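You operate a simulated robot arm through the tools that you are given. There is no shell and no other tool.

The job below is to be done with a simulated robot arm. You get a single attempt, and the scene is never put back.

JOB
Move the stop pin to the yellow hole, lay the green cover against it and crease it.
Fine: crease with the folding stick at the chalk line and put it back. Set down upright: cream folding stick. What is to be rubbed or washed off counts as gone when no trace of it is left.

The check looks at the end state, three seconds after you hand in, the way a careful person would. Anything else that was tipped, shoved, dropped, spilled or broken makes it a failure. Lids that push on must go on centred and level and be pressed home; caps that screw on are set level and turned clockwise until they are tight.

ROBOT AND FRAMES
A 6-joint arm with a two-finger parallel gripper, fixed in place. Base frame: the origin is on the floor under the middle of its stand, x ahead of it, y to its left, z up; the work surface is at about z = 0.85. Readings come in m, rad, newtons and seconds.
With the tool pointing down near the work surface it reaches from about 0.26 to 0.68 m from the base axis. Its first joint turns from -1.152 to 1.152 rad. Payload 2.9 kg.
The TCP is the grasp point between the finger pads, 0.03 m short of the fingertips. In the tool frame z runs along the fingers and y along their closing line. The gripper opens to 0.11 m. The fingers are 0.02 m wide and 0.01 m thick; the gripper's body (0.048 by 0.112 m) begins 0.055 m behind the TCP.
Orientation is that of the tool frame in the base frame, as a unit quaternion [x, y, z, w]. With the fingers straight down and closing along the base's y, the tool's x points along the base's -x, its y along +y and its z along -z.

CONTROLS
- The arm moves only by the tool step_arm. Its argument "motion" is a list of rows, each an object (a shift or turn left out is 0, a gripper value left out holds the last) with "linear": the shift along the base's x, y, z in units of 100 mm (1.0 is 100 mm), a list of three; "delta_rot": the turn, a rotation vector about the base's x, y, z in units of 90 degrees (1.0 is 90 degrees), a list of three; "hand": the finger opening in m, from 0 to 0.11. In form: [{"linear": [x, y, z], "delta_rot": [wx, wy, wz], "hand": hand}, ...]. A call has 1 to 20 rows; each row is the pose to reach, as a shift and turn from the pose commanded when the call began. A call with a number of a shift or a turn outside -1 to 1 is refused whole. Rows are played at 5 a second. More than 0.05 m and 0.15 rad between two rows, or a gripper value outside its range, and nothing of the call is played. A pose out of reach is approached as far as the arm can. The call stops where the force on the tool passes 40 N (or 10 N more than at its start, if that is more) or the arm is blocked; 0.2 s more then pass. The fingers move at their own pace (about 0.108 m/s each) and stop on an object; they squeeze with about 28 N. The grip force told is the motor's: it shows also when the fingers shut on nothing. Time passes only in rows, and 0.2 s behind the last, so rows that repeat a pose let the fingers close. The reply holds the time, the measured pose of the TCP, the force on the tool along the base axes, the opening and the grip force, in the units named above and with some noise, with the torque about the TCP (base axes, N m) and any sound that the robot's microphone picked up, and new pictures: "pictures" is both (left out), scene, wrist or none.
- Cameras (640 x 400 px; columns grow to the right, rows downward): "scene" is fixed at [0.0704, 0.4039, 1.3899]; the picture's right is [-0.86, -0.51, 0.00], its down [-0.23, 0.39, -0.89] and it looks along [0.46, -0.77, -0.45] (base axes); focal length 290 px, centre (320, 200). "wrist" rides on the gripper at [0.072, 0.017, -0.103] in the tool frame; the picture's right is [-0.23, 0.97, 0.00], its down [-0.76, -0.18, -0.62] and it looks along [-0.61, -0.14, 0.78] (tool axes); focal length 222 px, centre (320, 200). There is no depth. A picture from a camera that has moved, and an enlarged one, comes with that camera's place and axes in the base frame and with its lens. The place of the scene camera against the robot may be out by one fixed shift of up to 0.025 m in any direction.
- zoom(camera, box): a new picture of the part [left, top, right, bottom] of that camera's present view, enlarged. No time passes.
- sign_off(): hands the job in; it is judged then, once.

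Places have to be worked out from the pictures, the camera data and where the tool is seen. Open the gripper and draw the arm clear of the work before you hand the job in, unless the task says otherwise.

The tools are called after "Call:" as a command line: name --argument value ..., lists and objects as JSON in quotes. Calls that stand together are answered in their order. step_arm: Moves the arm, as the interface text tells. Its arguments: {"type":"object","properties":{"motion":{"type":"array","items":{"type":"object","properties":{"linear":{"type":"array","items":{"type":"number"}},"delta_rot":{"type":"array","items":{"type":"number"}},"hand":{"type":"number"}}}},"pictures":{"type":"string","enum":["both","scene","wrist","none"]}},"required":["motion"]} The other tools are called the same way: zoom (camera, box) takes an enlarged picture of a part of a camera's view; sign_off () hands the job in.

At the start:

```text
clock: 0.0
tool_pos: [0.2687, -0.253, 1.3256]
tool_rot: [0.0, 1.0, -0.001, 0.001]
contact_force: [0.4, -0.4, 0.3]
ft_torque: [-0.01, 0.05, -0.03]
gripper_width: 0.1099
grasp_force: 0.0
```

scene: 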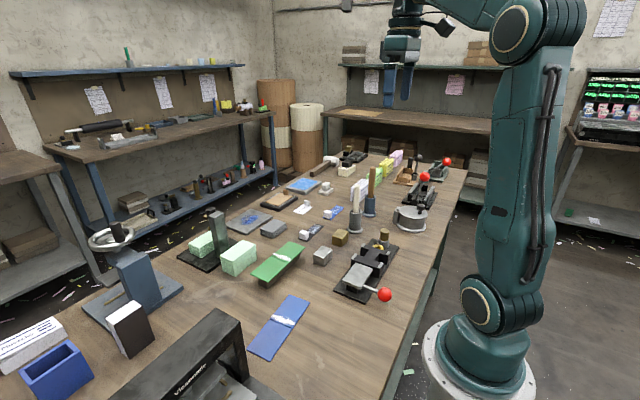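
wrist: 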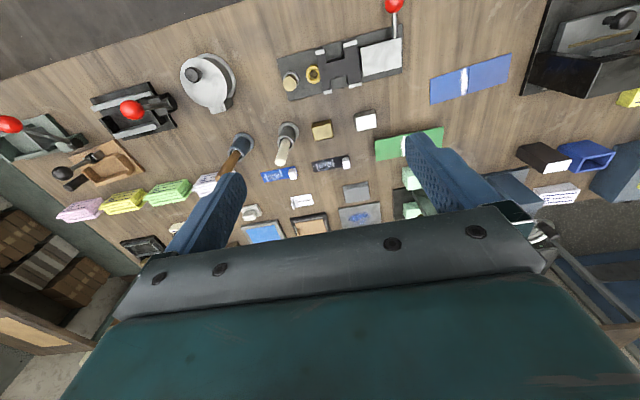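

The pictures show a long bench with many items: a plate with a yellow ring and a brass pin, a green cover, cups holding sticks, and levers. I'll zoom in to identify them before moving.

Call:
zoom --camera "scene" --box '[310, 210, 430, 310]'

Call:
zoom --camera "scene" --box '[170, 200, 310, 290]'

Call:
zoom --camera "scene" --box '[330, 150, 470, 240]'

Call:
zoom --camera "wrist" --box '[260, 20, 420, 120]'

Call:
zoom --camera "wrist" --box '[220, 100, 480, 260]'

```text
4.00 times, centred on (370, 260) of scene
camera zoom: at [0.0704, 0.4039, 1.3899], right [-0.86, -0.51, 0.0], down [-0.23, 0.39, -0.89], along [0.46, -0.77, -0.45], focal length 1159 px, centre (120, -40)
```

zoom: 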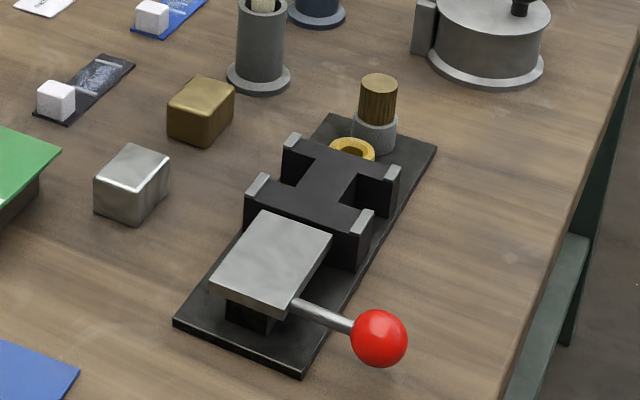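

```text
4.44 times, centred on (240, 245) of scene
camera zoom: at [0.0704, 0.4039, 1.3899], right [-0.86, -0.51, 0.0], down [-0.23, 0.39, -0.89], along [0.46, -0.77, -0.45], focal length 1288 px, centre (676, 0)
```

zoom: 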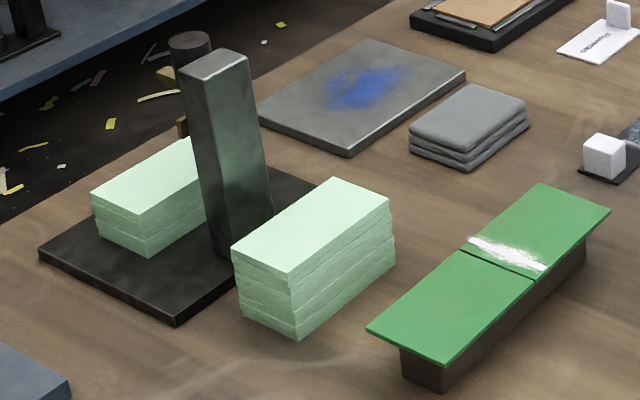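

```text
4.44 times, centred on (400, 195) of scene
camera zoom: at [0.0704, 0.4039, 1.3899], right [-0.86, -0.51, 0.0], down [-0.23, 0.39, -0.89], along [0.46, -0.77, -0.45], focal length 1288 px, centre (-36, 222)
```

zoom: 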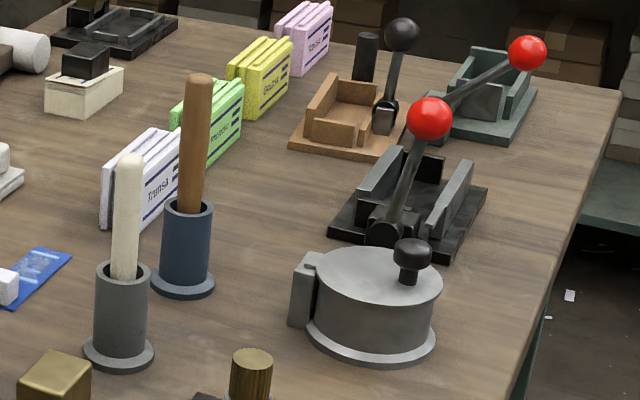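

```text
4.00 times, centred on (340, 70) of wrist
camera zoom: at [0.1961, -0.237, 1.4295], right [0.23, 0.97, 0.0], down [0.76, -0.18, 0.62], along [0.61, -0.14, -0.78], focal length 888 px, centre (240, 720)
```

zoom: 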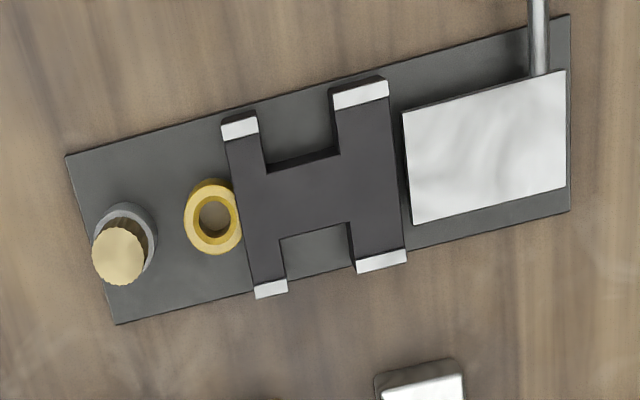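

```text
2.46 times, centred on (350, 180) of wrist
camera zoom: at [0.1961, -0.237, 1.4295], right [0.23, 0.97, 0.0], down [0.76, -0.18, 0.62], along [0.61, -0.14, -0.78], focal length 547 px, centre (246, 249)
```

zoom: 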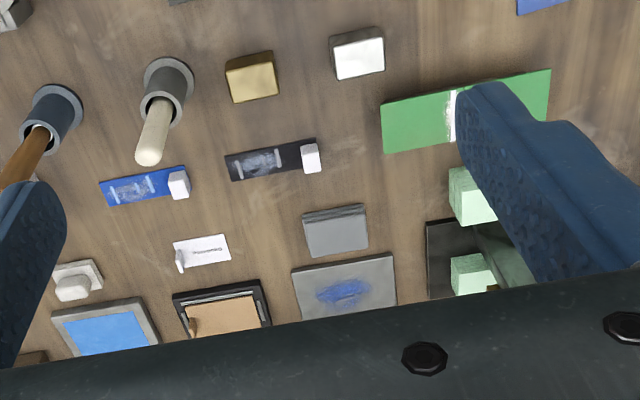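

The stop pin with its brass head sits in the grey hole of the jig, next to the yellow hole. The green cover rests on a riser block near (0.49, -0.07), and the cream stick stands in the grey cup near (0.39, -0.36). I'll yaw the tool -90° high above the bench and come down a bit for a closer view of the jig.

Call:
step_arm --motion '[{"linear": [0, 0.09, -0.09], "delta_rot": [0, 0, -0.0909]}, {"linear": [0, 0.18, -0.18], "delta_rot": [0, 0, -0.1818]}, {"linear": [0, 0.27, -0.27], "delta_rot": [0, 0, -0.2727]}, {"linear": [0, 0.36, -0.36], "delta_rot": [0, 0, -0.3636]}, {"linear": [0, 0.45, -0.45], "delta_rot": [0, 0, -0.4545]}, {"linear": [0, 0.54, -0.54], "delta_rot": [0, 0, -0.5454]}, {"linear": [0, 0.63, -0.63], "delta_rot": [0, 0, -0.6363]}, {"linear": [0, 0.72, -0.72], "delta_rot": [0, 0, -0.7272]}, {"linear": [0, 0.81, -0.81], "delta_rot": [0, 0, -0.8181]}, {"linear": [0, 0.9, -0.9], "delta_rot": [0, 0, -0.909]}, {"linear": [0, 1.0, -1.0], "delta_rot": [0, 0, -1.0]}, {"linear": [0, 1.0, -1.0], "delta_rot": [0, 0, -1.0]}]' --pictures "both"

```text
clock: 2.6
tool_pos: [0.2676, -0.1528, 1.2246]
tool_rot: [0.708, 0.706, 0.0, 0.0]
contact_force: [-0.5, 0.4, 0.2]
ft_torque: [0.01, -0.02, 0.0]
gripper_width: 0.1099
grasp_force: 0.0
camera wrist: at [0.2859, -0.0812, 1.329], right [0.97, -0.23, 0.0], down [-0.18, -0.76, 0.62], along [-0.14, -0.61, -0.78], focal length 222 px, centre (320, 200)
```

scene: 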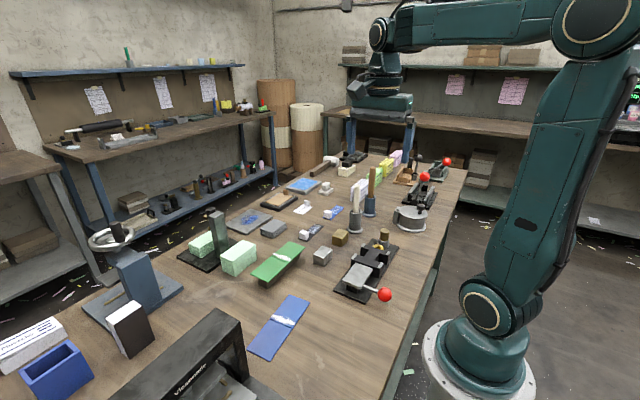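
wrist: 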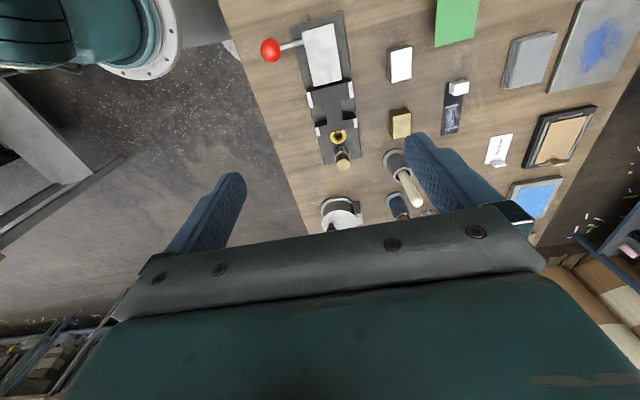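

The jig is visible in the upper middle of the wrist view. I'll move +y and lower for a closer look at it.

Call:
step_arm --motion '[{"linear": [0.1, 0.25, -0.25]}, {"linear": [0.2, 0.5, -0.5]}, {"linear": [0.2, 0.75, -0.75]}, {"linear": [0.2, 0.95, -0.95]}, {"linear": [0.2, 0.95, -0.95]}]' --pictures "wrist"

```text
clock: 3.8
tool_pos: [0.288, -0.0572, 1.1294]
tool_rot: [0.707, 0.707, -0.001, 0.0]
contact_force: [0.3, -0.7, -0.6]
ft_torque: [0.01, -0.04, 0.01]
gripper_width: 0.11
grasp_force: 0.1
camera wrist: at [0.3052, 0.0145, 1.2341], right [0.97, -0.23, 0.0], down [-0.18, -0.76, 0.62], along [-0.14, -0.61, -0.78], focal length 222 px, centre (320, 200)
```

wrist: 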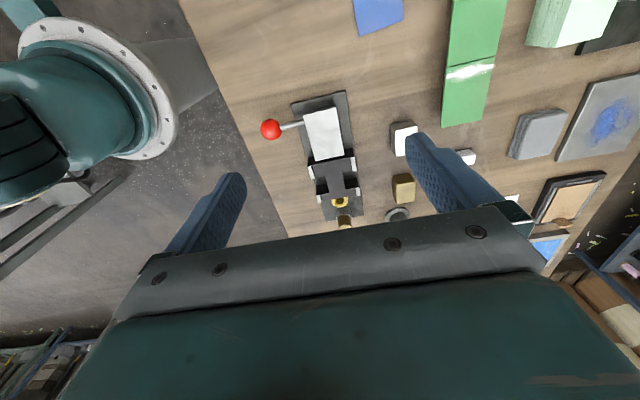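

Call:
zoom --camera "wrist" --box '[250, 80, 410, 230]'

Call:
zoom --camera "wrist" --box '[400, 0, 560, 140]'

Call:
zoom --camera "scene" --box '[320, 225, 400, 305]'

Call:
zoom --camera "scene" --box '[240, 230, 320, 340]'

```text
2.67 times, centred on (330, 155) of wrist
camera zoom: at [0.3052, 0.0145, 1.2341], right [0.97, -0.23, 0.0], down [-0.18, -0.76, 0.62], along [-0.14, -0.61, -0.78], focal length 592 px, centre (293, 320)
```

zoom: 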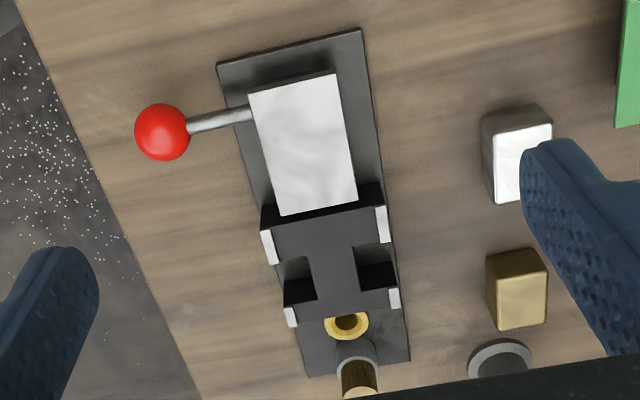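

```text
2.86 times, centred on (480, 70) of wrist
camera zoom: at [0.3052, 0.0145, 1.2341], right [0.97, -0.23, 0.0], down [-0.18, -0.76, 0.62], along [-0.14, -0.61, -0.78], focal length 635 px, centre (-137, 571)
```

zoom: 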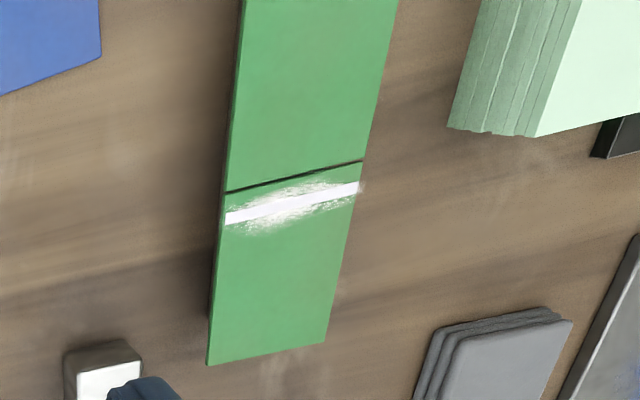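

```text
5.00 times, centred on (360, 265) of scene
camera zoom: at [0.0704, 0.4039, 1.3899], right [-0.86, -0.51, 0.0], down [-0.23, 0.39, -0.89], along [0.46, -0.77, -0.45], focal length 1449 px, centre (120, -125)
```

zoom: 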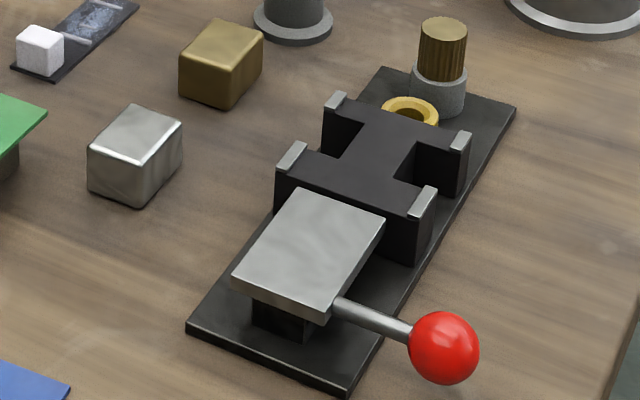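

```text
3.64 times, centred on (280, 285) of scene
camera zoom: at [0.0704, 0.4039, 1.3899], right [-0.86, -0.51, 0.0], down [-0.23, 0.39, -0.89], along [0.46, -0.77, -0.45], focal length 1054 px, centre (466, -109)
```

zoom: 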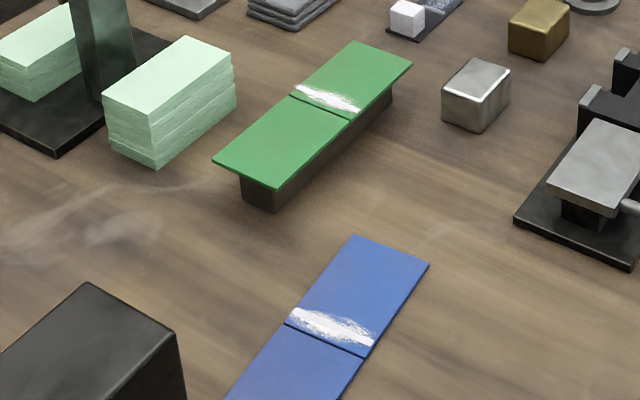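

The jig has an H-shaped bed with edge lips, a silver flap with a red-knob lever, and the yellow and grey collars. I'll go lower for a close view so I can measure the geometry.

Call:
step_arm --motion '[{"linear": [0.0, 0.0, -0.25]}, {"linear": [0.0, 0.0, -0.5]}, {"linear": [0.0, 0.0, -0.75]}, {"linear": [0.0, 0.0, -1.0]}, {"linear": [0.0, 0.0, -1.0]}]' --pictures "wrist"

```text
clock: 5.0
tool_pos: [0.2879, -0.0585, 1.0306]
tool_rot: [0.707, 0.707, -0.001, 0.001]
contact_force: [0.0, 0.4, -0.6]
ft_torque: [0.0, 0.0, -0.04]
gripper_width: 0.11
grasp_force: 0.0
camera wrist: at [0.3057, 0.0131, 1.1342], right [0.97, -0.23, 0.0], down [-0.18, -0.76, 0.62], along [-0.14, -0.61, -0.78], focal length 222 px, centre (320, 200)
```

wrist: 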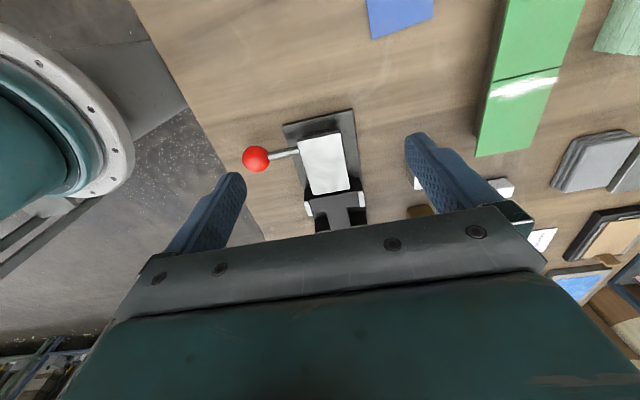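

The gripper body hides the lower part of the view, so I'll move over the jig itself (TCP y ≈ -0.20), keeping about 0.1 m of clearance above it.

Call:
step_arm --motion '[{"linear": [0.0, -0.3, 0.1]}, {"linear": [0.0, -0.6, 0.2]}, {"linear": [0.0, -1.0, 0.2]}, {"linear": [0.0, -1.0, 0.2]}, {"linear": [0.0, -1.0, 0.2]}]' --pictures "none"

Call:
step_arm --motion '[{"linear": [0.0, -0.3, 0.0]}, {"linear": [0.0, -0.5, 0.0]}, {"linear": [0.0, -0.5, 0.0]}, {"linear": [0.0, -0.5, 0.0]}]' --pictures "wrist"

Call:
zoom --camera "wrist" --box '[220, 0, 440, 210]'

```text
clock: 6.2
tool_pos: [0.2882, -0.1576, 1.0504]
tool_rot: [0.706, 0.708, -0.001, 0.0]
contact_force: [-0.7, -0.4, 0.6]
ft_torque: [-0.01, -0.02, -0.03]
gripper_width: 0.1099
grasp_force: 0.0
```

```text
clock: 7.2
tool_pos: [0.2889, -0.208, 1.0481]
tool_rot: [0.707, 0.707, -0.002, 0.0]
contact_force: [0.7, 0.2, 0.0]
ft_torque: [0.01, 0.04, 0.01]
gripper_width: 0.1099
grasp_force: 0.0
camera wrist: at [0.3051, -0.1355, 1.1534], right [0.97, -0.23, 0.0], down [-0.18, -0.76, 0.62], along [-0.14, -0.61, -0.78], focal length 222 px, centre (320, 200)
```

wrist: 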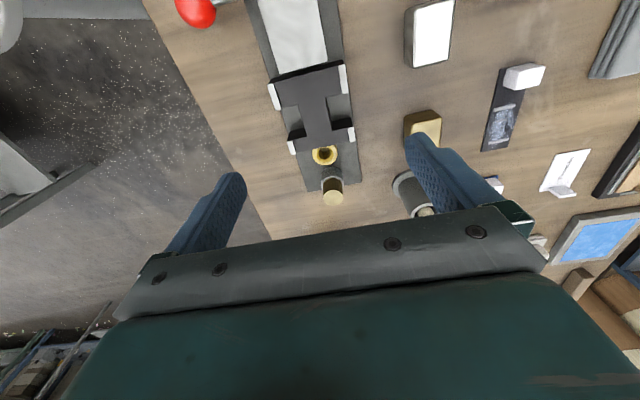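

```text
1.90 times, centred on (330, 105) of wrist
camera zoom: at [0.3051, -0.1355, 1.1534], right [0.97, -0.23, 0.0], down [-0.18, -0.76, 0.62], along [-0.14, -0.61, -0.78], focal length 423 px, centre (301, 381)
```

zoom: 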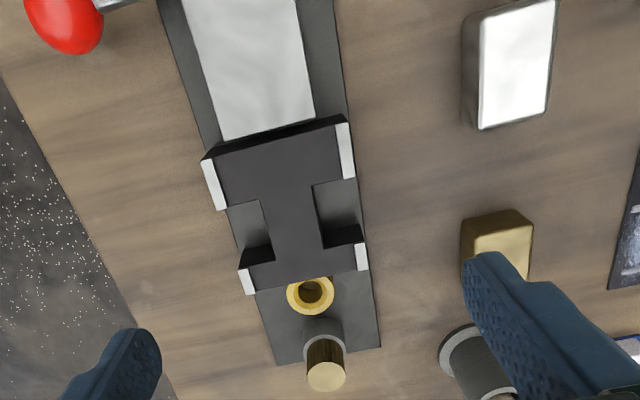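

The bed edge (y≈-0.172), flap edge (y≈-0.166) and yellow collar (≈0.280, -0.275) can be measured here. For better precision I'll tilt the tool so the wrist camera looks straight down, yawing 13.3° first and then tilting.

Call:
step_arm --motion '[{"linear": [0, 0, 0.2], "delta_rot": [0, 0, 0.074]}, {"linear": [0, 0, 0.4], "delta_rot": [0, 0, 0.1478]}, {"linear": [0, 0, 0.4], "delta_rot": [0, 0, 0.1478]}]' --pictures "none"

Call:
step_arm --motion '[{"linear": [0, -0.1, 0], "delta_rot": [0.0857, 0, 0]}, {"linear": [0, -0.2, 0], "delta_rot": [0.1714, 0, 0]}, {"linear": [0, -0.3, 0], "delta_rot": [0.2571, 0, 0]}, {"linear": [0, -0.4, 0], "delta_rot": [0.3428, 0, 0]}, {"linear": [0, -0.5, 0], "delta_rot": [0.4286, 0, 0]}, {"linear": [0, -0.5, 0], "delta_rot": [0.4286, 0, 0]}, {"linear": [0, -0.5, 0], "delta_rot": [0.4286, 0, 0]}]' --pictures "both"

```text
clock: 8.0
tool_pos: [0.2883, -0.2062, 1.0899]
tool_rot: [0.62, 0.785, -0.001, 0.001]
contact_force: [0.4, 0.3, -1.0]
ft_torque: [-0.02, 0.02, -0.03]
gripper_width: 0.1099
grasp_force: 0.1
```

```text
clock: 9.6
tool_pos: [0.2798, -0.2388, 1.0601]
tool_rot: [0.586, 0.74, 0.259, -0.204]
contact_force: [-0.3, 0.9, -0.1]
ft_torque: [-0.04, -0.02, 0.06]
gripper_width: 0.1099
grasp_force: 0.1
out of reach, approached as far as the arm can: row 5, 6, 7
camera wrist: at [0.2788, -0.2447, 1.1888], right [1.0, 0.0, 0.0], down [0.0, -1.0, 0.0], along [0.0, 0.0, -1.0], focal length 222 px, centre (320, 200)
```

scene: 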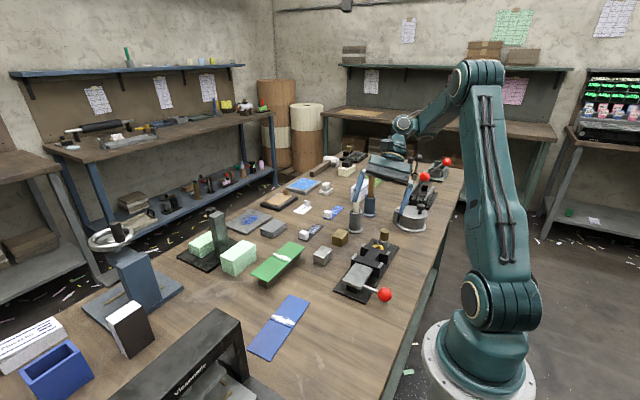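
wrist: 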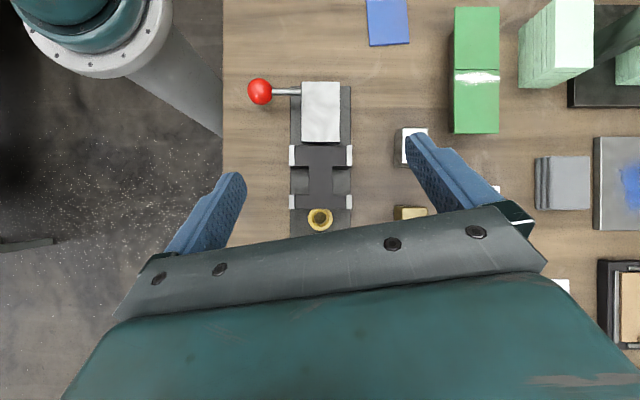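

This is an almost perfectly straight-down view, and it shows the jig and the cover aligned with the base axes. I'll zoom in to measure.

Call:
zoom --camera "wrist" --box '[240, 70, 440, 235]'

Call:
zoom --camera "wrist" --box '[380, 0, 580, 140]'

```text
2.42 times, centred on (340, 152) of wrist
camera zoom: at [0.2788, -0.2447, 1.1888], right [1.0, 0.0, 0.0], down [0.0, -1.0, 0.0], along [0.0, 0.0, -1.0], focal length 538 px, centre (272, 315)
```

zoom: 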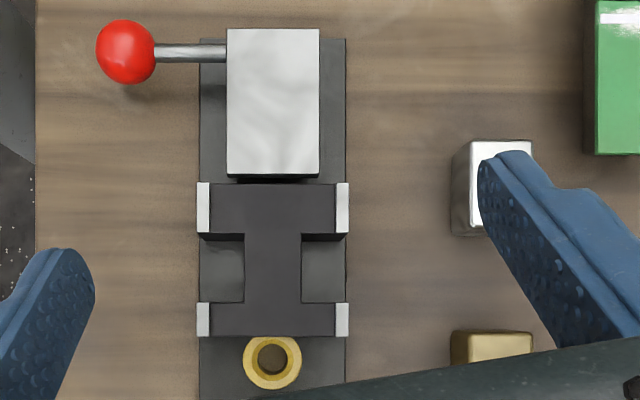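

```text
2.86 times, centred on (480, 70) of wrist
camera zoom: at [0.2788, -0.2447, 1.1888], right [1.0, 0.0, 0.0], down [0.0, -1.0, 0.0], along [0.0, 0.0, -1.0], focal length 635 px, centre (-137, 571)
```

zoom: 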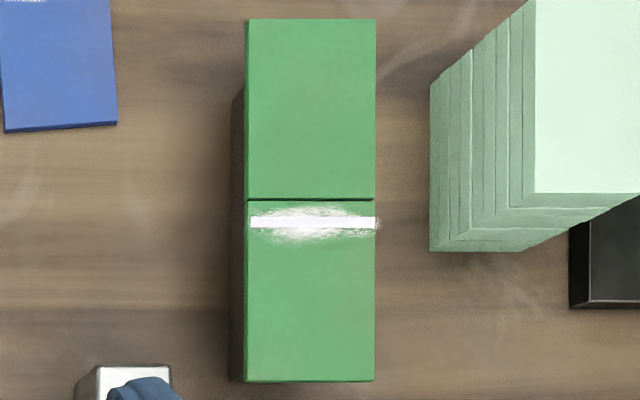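

Measurements:
- **Cover:** 0.17 × 0.06 m with its top at z≈0.891. The chalk is about 10 mm toward -y from the mid groove.
- **Bed:** y from -0.171 to -0.257, centred at x≈0.279. The notches span y from -0.199 to -0.2375.
- **Yellow hole:** about (0.279, -0.272).

Next I'll tilt back upright and look at the pin.

Call:
step_arm --motion '[{"linear": [0, 0, 0], "delta_rot": [-0.0857, 0, 0]}, {"linear": [0, 0, 0], "delta_rot": [-0.1714, 0, 0]}, {"linear": [0, 0, 0], "delta_rot": [-0.2571, 0, 0]}, {"linear": [0, 0, 0], "delta_rot": [-0.3428, 0, 0]}, {"linear": [0, 0, 0], "delta_rot": [-0.4286, 0, 0]}, {"linear": [0, 0, 0], "delta_rot": [-0.4286, 0, 0]}]' --pictures "none"

Call:
step_arm --motion '[{"linear": [0, 0, 0], "delta_rot": [0, 0, -0.074]}, {"linear": [0, 0, 0], "delta_rot": [0, 0, -0.1478]}, {"linear": [0, 0, 0], "delta_rot": [0, 0, -0.1478]}]' --pictures "wrist"

```text
clock: 11.0
tool_pos: [0.2779, -0.2371, 1.0602]
tool_rot: [0.62, 0.785, -0.001, 0.001]
contact_force: [0.1, -0.1, -0.1]
ft_torque: [-0.01, -0.01, 0.0]
gripper_width: 0.11
grasp_force: 0.0
```

```text
clock: 11.8
tool_pos: [0.2778, -0.2367, 1.0609]
tool_rot: [0.708, 0.706, -0.001, 0.001]
contact_force: [-1.0, -0.3, -0.1]
ft_torque: [0.0, 0.01, 0.04]
gripper_width: 0.1099
grasp_force: 0.1
camera wrist: at [0.2946, -0.1652, 1.1655], right [0.97, -0.23, 0.0], down [-0.18, -0.76, 0.62], along [-0.14, -0.61, -0.78], focal length 222 px, centre (320, 200)
```

wrist: 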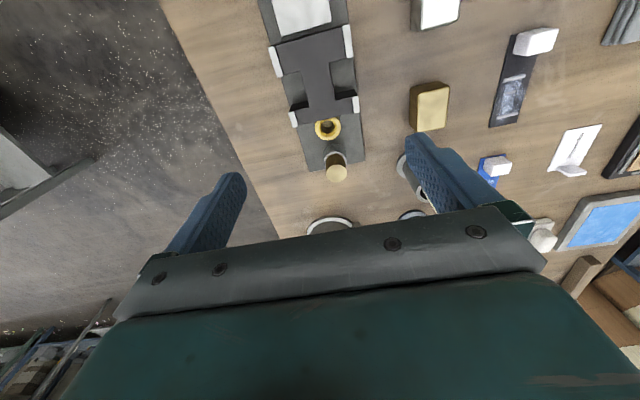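

The pin is visible at about y≈-0.315. I'll narrow the fingers to 0.06 m and move over it for a near-vertical look.

Call:
step_arm --motion '[{"linear": [0, -0.3, 0], "hand": 0.06}, {"linear": [0, -0.6, 0], "hand": 0.06}, {"linear": [0, -0.8, 0], "hand": 0.06}, {"linear": [0, -0.8, 0], "hand": 0.06}]' --pictures "both"

Call:
zoom --camera "wrist" --box '[250, 0, 450, 200]'

Call:
zoom --camera "scene" --box '[330, 170, 450, 260]'

```text
clock: 12.8
tool_pos: [0.2774, -0.3171, 1.0604]
tool_rot: [0.707, 0.708, -0.001, 0.0]
contact_force: [-0.6, -1.0, 0.2]
ft_torque: [0.0, 0.0, -0.02]
gripper_width: 0.0601
grasp_force: 0.0
camera wrist: at [0.2948, -0.245, 1.1655], right [0.97, -0.23, 0.0], down [-0.18, -0.76, 0.62], along [-0.14, -0.61, -0.78], focal length 222 px, centre (320, 200)
```

scene: 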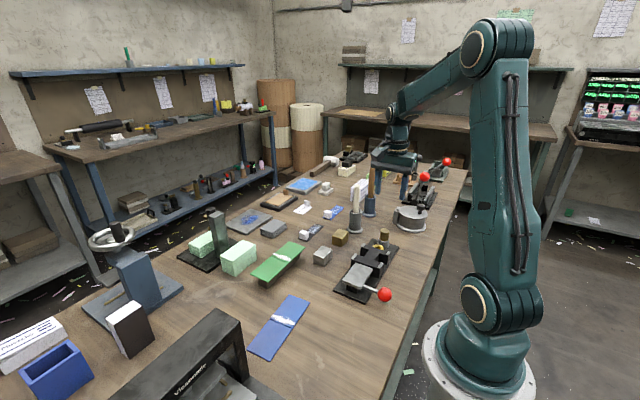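
wrist: 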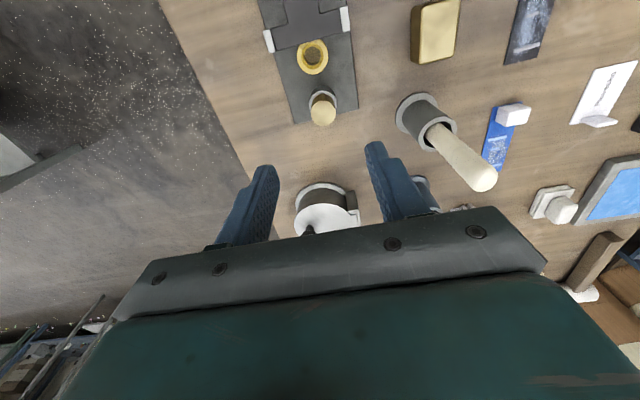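

```text
2.00 times, centred on (350, 100) of wrist
camera zoom: at [0.2948, -0.245, 1.1655], right [0.97, -0.23, 0.0], down [-0.18, -0.76, 0.62], along [-0.14, -0.61, -0.78], focal length 444 px, centre (260, 400)
```

zoom: 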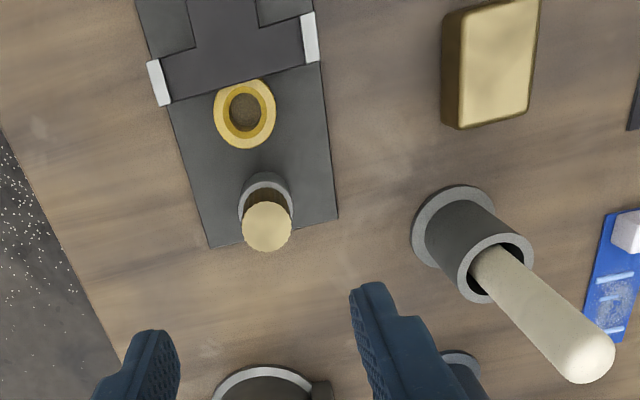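

```text
4.44 times, centred on (390, 215) of scene
camera zoom: at [0.0704, 0.4038, 1.3899], right [-0.86, -0.51, 0.0], down [-0.23, 0.39, -0.89], along [0.46, -0.77, -0.45], focal length 1288 px, centre (9, 133)
```

zoom: 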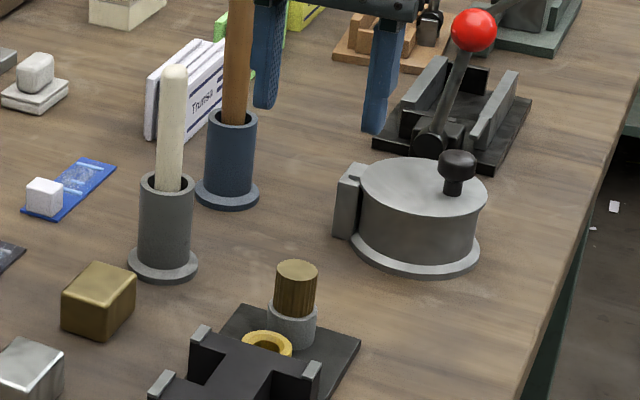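

The pin head's top triangulates to roughly (0.280, -0.32, 0.912), and the yellow hole to (0.2797, -0.272). I'll shift a little further -y to see the pin nearly straight down and firm that up.

Call:
step_arm --motion '[{"linear": [0, -0.3, 0]}, {"linear": [0, -0.55, 0]}, {"linear": [0, -0.55, 0]}]' --pictures "wrist"

Call:
zoom --camera "wrist" --box '[260, 0, 420, 100]'

```text
clock: 13.6
tool_pos: [0.2785, -0.3755, 1.0609]
tool_rot: [0.707, 0.707, 0.0, 0.0]
contact_force: [-0.2, -0.9, 0.3]
ft_torque: [-0.03, 0.01, -0.03]
gripper_width: 0.0599
grasp_force: 0.1
camera wrist: at [0.2958, -0.302, 1.1656], right [0.97, -0.23, 0.0], down [-0.18, -0.76, 0.62], along [-0.14, -0.61, -0.78], focal length 222 px, centre (320, 200)
```

wrist: 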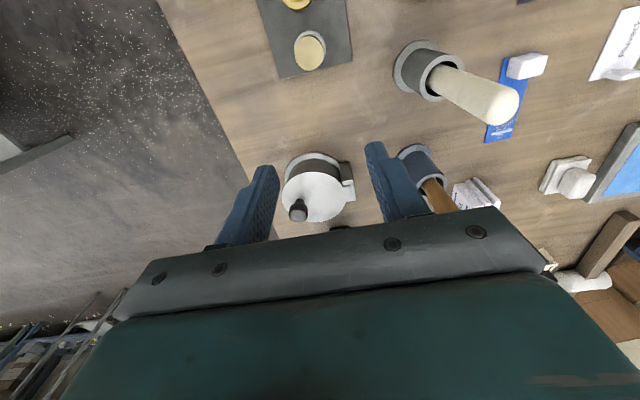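

```text
4.00 times, centred on (340, 50) of wrist
camera zoom: at [0.2958, -0.302, 1.1656], right [0.97, -0.23, 0.0], down [-0.18, -0.76, 0.62], along [-0.14, -0.61, -0.78], focal length 888 px, centre (240, 800)
```

zoom: 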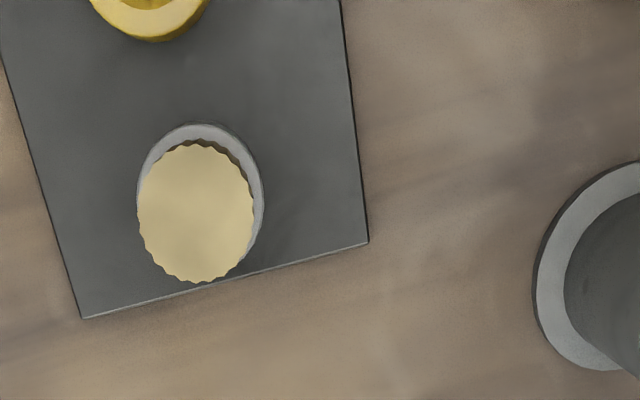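

The pin centre comes out at (0.280, -0.322) with head radius ≈14 mm, so in the yellow hole its face would be flush with the bed's -y edge. I'll move above the pin with the hand open 0.06 and descend partway.

Call:
step_arm --motion '[{"linear": [0.01, 0.26, 0], "hand": 0.06}, {"linear": [0.015, 0.52, 0], "hand": 0.06}, {"linear": [0.015, 0.52, -0.4], "hand": 0.06}, {"linear": [0.015, 0.52, -0.8], "hand": 0.06}, {"linear": [0.015, 0.52, -1.0], "hand": 0.06}, {"linear": [0.015, 0.52, -1.0], "hand": 0.06}, {"linear": [0.015, 0.52, -1.0], "hand": 0.06}]' --pictures "both"

Call:
zoom --camera "wrist" --box '[240, 100, 400, 220]'

Call:
zoom --camera "scene" --box '[340, 180, 440, 280]'

```text
clock: 15.2
tool_pos: [0.2783, -0.3204, 0.9597]
tool_rot: [0.707, 0.708, -0.002, 0.0]
contact_force: [-0.7, -0.3, -0.8]
ft_torque: [-0.03, 0.0, 0.01]
gripper_width: 0.0599
grasp_force: 0.0
camera wrist: at [0.2956, -0.2487, 1.0644], right [0.97, -0.23, 0.0], down [-0.18, -0.76, 0.62], along [-0.14, -0.61, -0.78], focal length 222 px, centre (320, 200)
```

scene: 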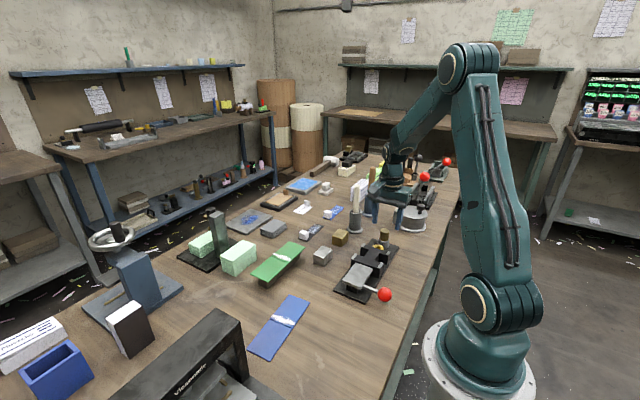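
wrist: 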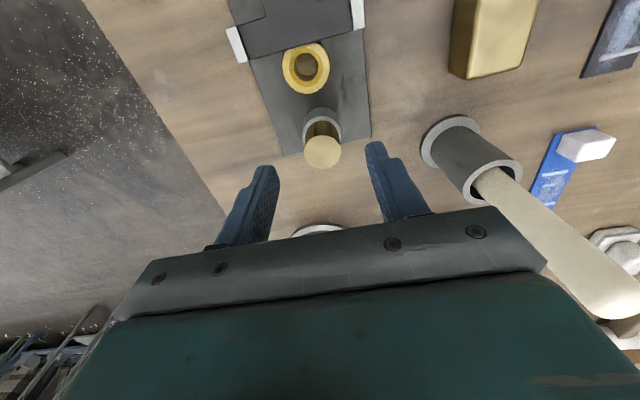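

```text
3.33 times, centred on (320, 160) of wrist
camera zoom: at [0.2956, -0.2487, 1.0644], right [0.97, -0.23, 0.0], down [-0.18, -0.76, 0.62], along [-0.14, -0.61, -0.78], focal length 740 px, centre (320, 333)
```

zoom: 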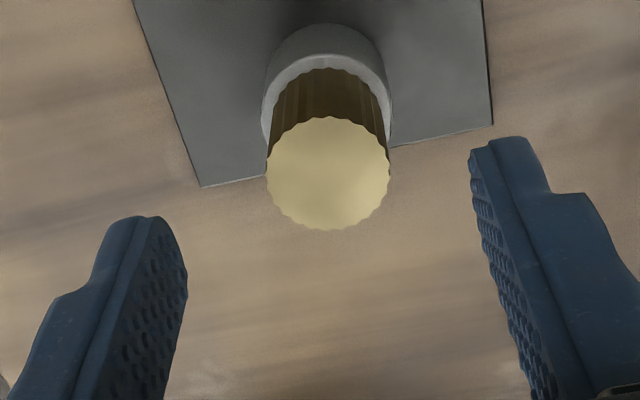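

```text
4.00 times, centred on (390, 230) of scene
camera zoom: at [0.0704, 0.4039, 1.3899], right [-0.86, -0.51, 0.0], down [-0.23, 0.39, -0.89], along [0.46, -0.77, -0.45], focal length 1159 px, centre (40, 80)
```

zoom: 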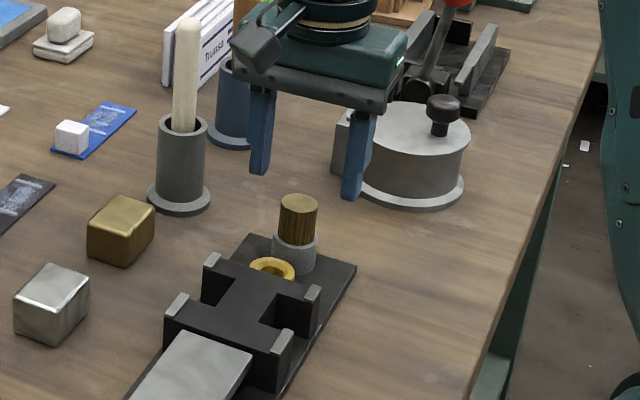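

The head centres at (0.280, -0.322) with its top at z≈0.914, and the collar rim is at ≈0.889. I'll descend to TCP z≈0.922, keeping the tips just above the collar, and close on the brass head.

Call:
step_arm --motion '[{"linear": [0.015, -0.015, -0.1], "hand": 0.06}, {"linear": [0.015, -0.015, -0.25], "hand": 0.06}, {"linear": [0.015, -0.015, -0.375], "hand": 0.06}, {"linear": [0.015, -0.015, -0.375], "hand": 0.06}]' --pictures "both"

Call:
zoom --camera "wrist" --box '[240, 100, 400, 220]'

Call:
zoom --camera "scene" --box '[340, 190, 440, 280]'

```text
clock: 16.2
tool_pos: [0.28, -0.322, 0.9234]
tool_rot: [0.707, 0.707, 0.0, 0.0]
contact_force: [-0.1, 0.5, -0.8]
ft_torque: [0.01, -0.02, -0.02]
gripper_width: 0.0602
grasp_force: 0.0
camera wrist: at [0.298, -0.2505, 1.0283], right [0.97, -0.23, 0.0], down [-0.18, -0.76, 0.62], along [-0.14, -0.61, -0.78], focal length 222 px, centre (320, 200)
```

scene: 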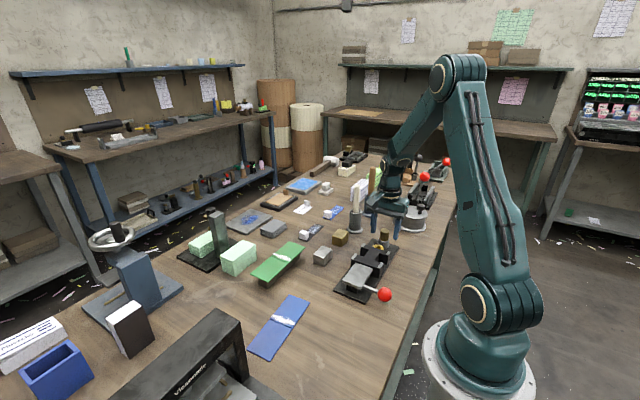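
wrist: 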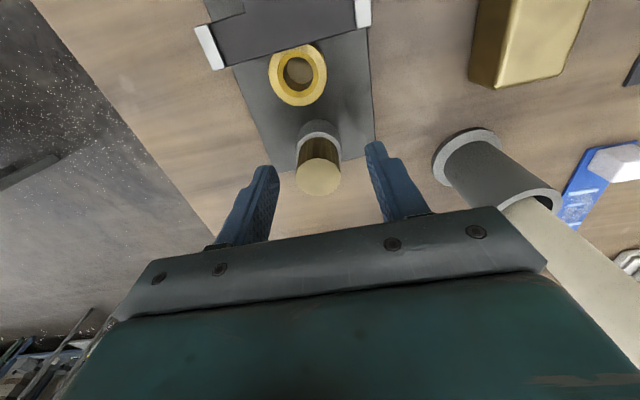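

```text
3.33 times, centred on (320, 160) of wrist
camera zoom: at [0.298, -0.2505, 1.0283], right [0.97, -0.23, 0.0], down [-0.18, -0.76, 0.62], along [-0.14, -0.61, -0.78], focal length 740 px, centre (320, 333)
```

zoom: 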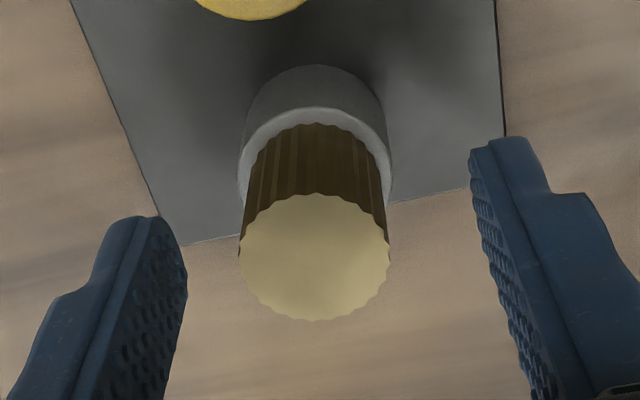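

```text
4.44 times, centred on (390, 235) of scene
camera zoom: at [0.0704, 0.4039, 1.3899], right [-0.86, -0.51, 0.0], down [-0.23, 0.39, -0.89], along [0.46, -0.77, -0.45], focal length 1288 px, centre (9, 44)
```

zoom: 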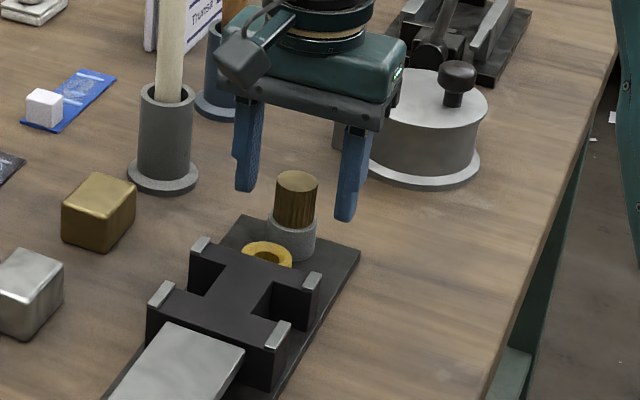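

The pin sits centred between the fingers. Closing the gripper now.

Call:
step_arm --motion '[{"linear": [0, 0, 0], "hand": 0.02}, {"linear": [0, 0, 0], "hand": 0.02}, {"linear": [0, 0, 0], "hand": 0.02}]' --pictures "none"

```text
clock: 17.0
tool_pos: [0.2804, -0.3223, 0.9255]
tool_rot: [0.708, 0.706, -0.002, 0.0]
contact_force: [-6.1, -1.1, 1.3]
ft_torque: [0.01, 0.18, 0.0]
gripper_width: 0.0264
grasp_force: 28.6
```

The gripper holds the pin (26 mm across, 28.6 N). I'll lift straight up 70 mm and check.

Call:
step_arm --motion '[{"linear": [0, 0, 0.1]}, {"linear": [0, 0, 0.2]}, {"linear": [0, 0, 0.35]}, {"linear": [0, 0, 0.5]}, {"linear": [0, 0, 0.7]}, {"linear": [0, 0, 0.7]}]' --pictures "both"

Call:
zoom --camera "wrist" --box '[240, 60, 400, 220]'

Call:
zoom --camera "scene" --box '[340, 180, 440, 280]'

```text
clock: 18.4
tool_pos: [0.2812, -0.3231, 0.9943]
tool_rot: [0.707, 0.707, 0.0, 0.001]
contact_force: [0.7, -0.1, -0.2]
ft_torque: [0.01, 0.05, 0.01]
gripper_width: 0.0267
grasp_force: 28.0
camera wrist: at [0.2987, -0.2506, 1.0984], right [0.97, -0.23, 0.0], down [-0.18, -0.76, 0.62], along [-0.14, -0.61, -0.78], focal length 222 px, centre (320, 200)
```

scene: 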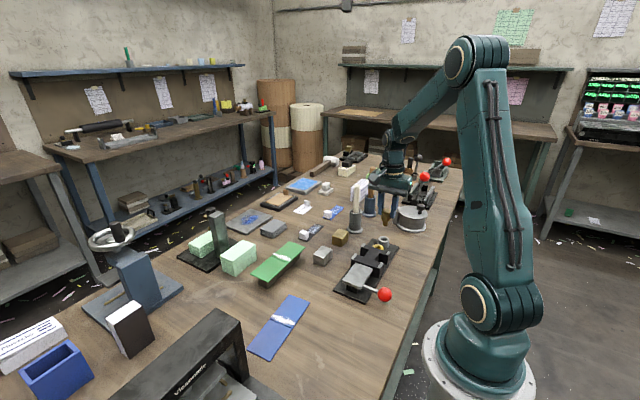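
wrist: 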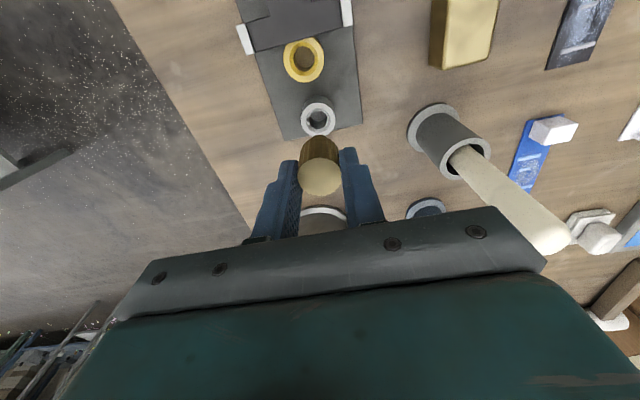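

```text
2.50 times, centred on (320, 140) of wrist
camera zoom: at [0.2987, -0.2506, 1.0984], right [0.97, -0.23, 0.0], down [-0.18, -0.76, 0.62], along [-0.14, -0.61, -0.78], focal length 555 px, centre (320, 350)
```

zoom: 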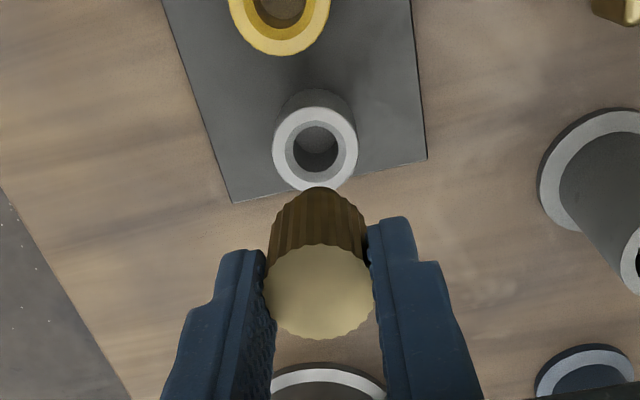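

```text
4.00 times, centred on (390, 230) of scene
camera zoom: at [0.0704, 0.4039, 1.3899], right [-0.86, -0.51, 0.0], down [-0.23, 0.39, -0.89], along [0.46, -0.77, -0.45], focal length 1159 px, centre (40, 80)
```

zoom: 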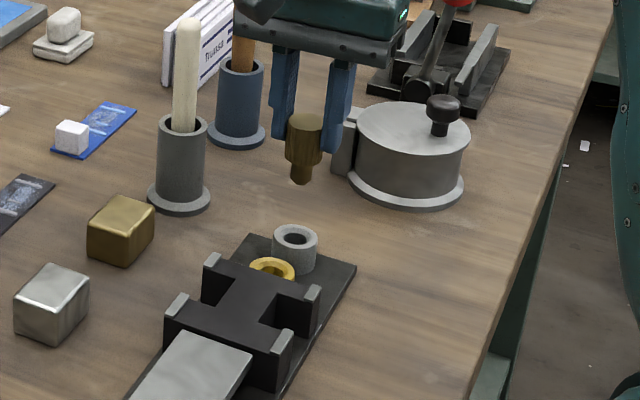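

The pin came out cleanly and shows a narrower stem under the head. The yellow hole lies about 50 mm toward +y from the grey one. I'll move over it at the current height and look again.

Call:
step_arm --motion '[{"linear": [0, 0.17, 0]}, {"linear": [-0.005, 0.34, 0]}, {"linear": [-0.005, 0.502, 0]}, {"linear": [-0.005, 0.502, 0]}, {"linear": [-0.005, 0.502, 0]}]' --pictures "both"

Call:
zoom --camera "wrist" --box '[240, 60, 400, 220]'

Call:
zoom --camera "scene" --box '[340, 180, 440, 280]'

```text
clock: 19.6
tool_pos: [0.28, -0.2709, 0.9945]
tool_rot: [0.707, 0.708, -0.001, 0.001]
contact_force: [0.1, -0.1, -0.8]
ft_torque: [-0.04, -0.02, 0.02]
gripper_width: 0.0265
grasp_force: 27.6
camera wrist: at [0.2974, -0.1987, 1.0981], right [0.97, -0.23, 0.0], down [-0.18, -0.76, 0.62], along [-0.14, -0.61, -0.78], focal length 222 px, centre (320, 200)
```

scene: 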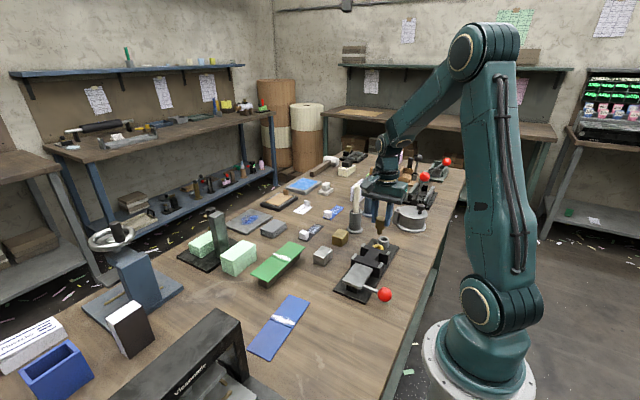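
wrist: 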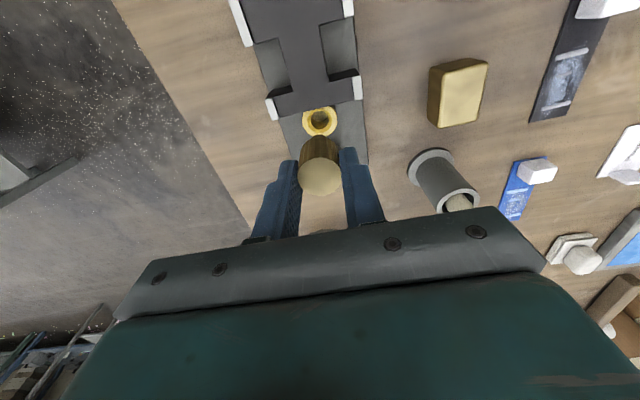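

```text
2.50 times, centred on (320, 140) of wrist
camera zoom: at [0.2974, -0.1987, 1.0981], right [0.97, -0.23, 0.0], down [-0.18, -0.76, 0.62], along [-0.14, -0.61, -0.78], focal length 555 px, centre (320, 350)
```

zoom: 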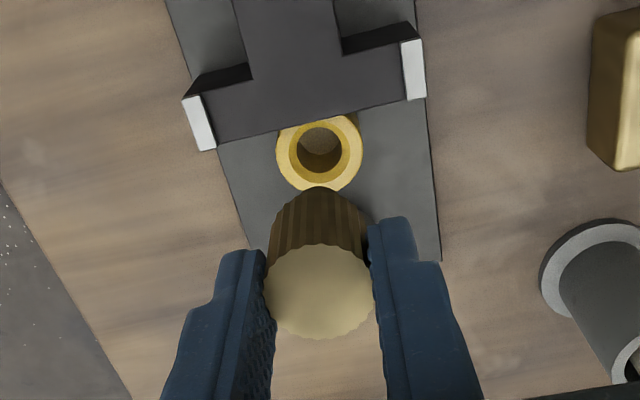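

```text
4.00 times, centred on (390, 230) of scene
camera zoom: at [0.0704, 0.4039, 1.3899], right [-0.86, -0.51, 0.0], down [-0.23, 0.39, -0.89], along [0.46, -0.77, -0.45], focal length 1159 px, centre (40, 80)
```

zoom: 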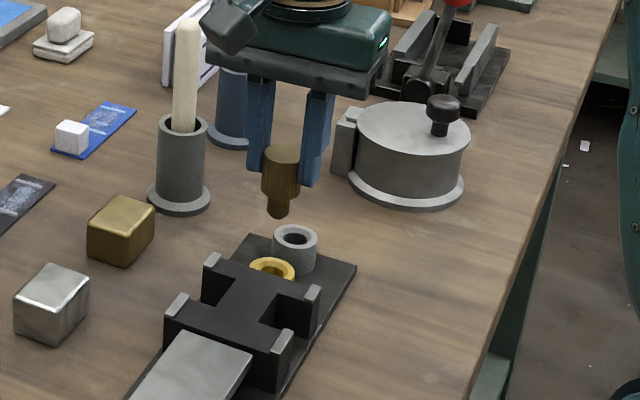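

The ring looks about centred relative to the grey-hole reference. I'll zoom tighter to measure the hole's offset from the pin axis.

Call:
zoom --camera "wrist" --box '[290, 90, 350, 140]'

Call:
zoom --camera "scene" --box '[365, 210, 405, 255]'

```text
8.00 times, centred on (320, 115) of wrist
camera zoom: at [0.2974, -0.1987, 1.0981], right [0.97, -0.23, 0.0], down [-0.18, -0.76, 0.62], along [-0.14, -0.61, -0.78], focal length 1777 px, centre (320, 880)
```

zoom: 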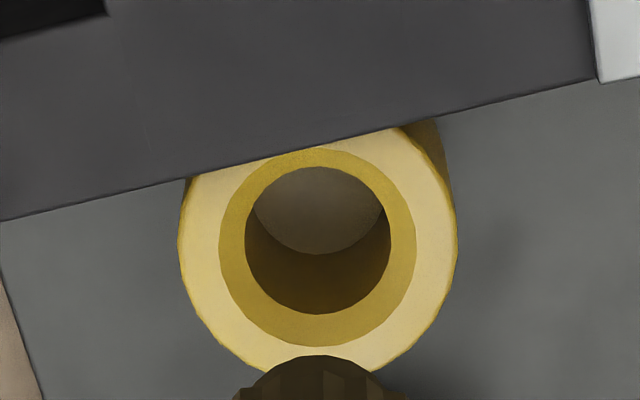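

```text
8.89 times, centred on (385, 232) of scene
camera zoom: at [0.0704, 0.4039, 1.3899], right [-0.86, -0.51, 0.0], down [-0.23, 0.39, -0.89], along [0.46, -0.77, -0.45], focal length 2576 px, centre (-258, -89)
```

zoom: 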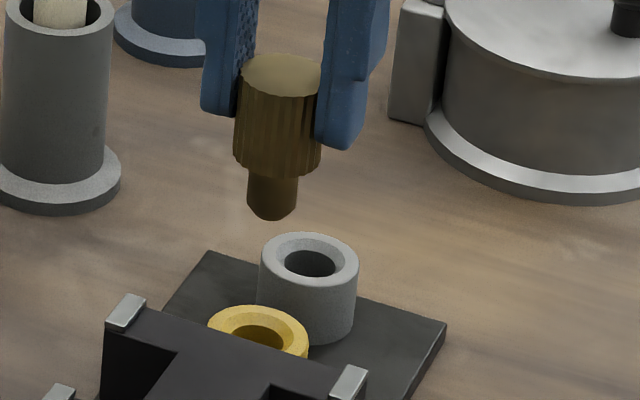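

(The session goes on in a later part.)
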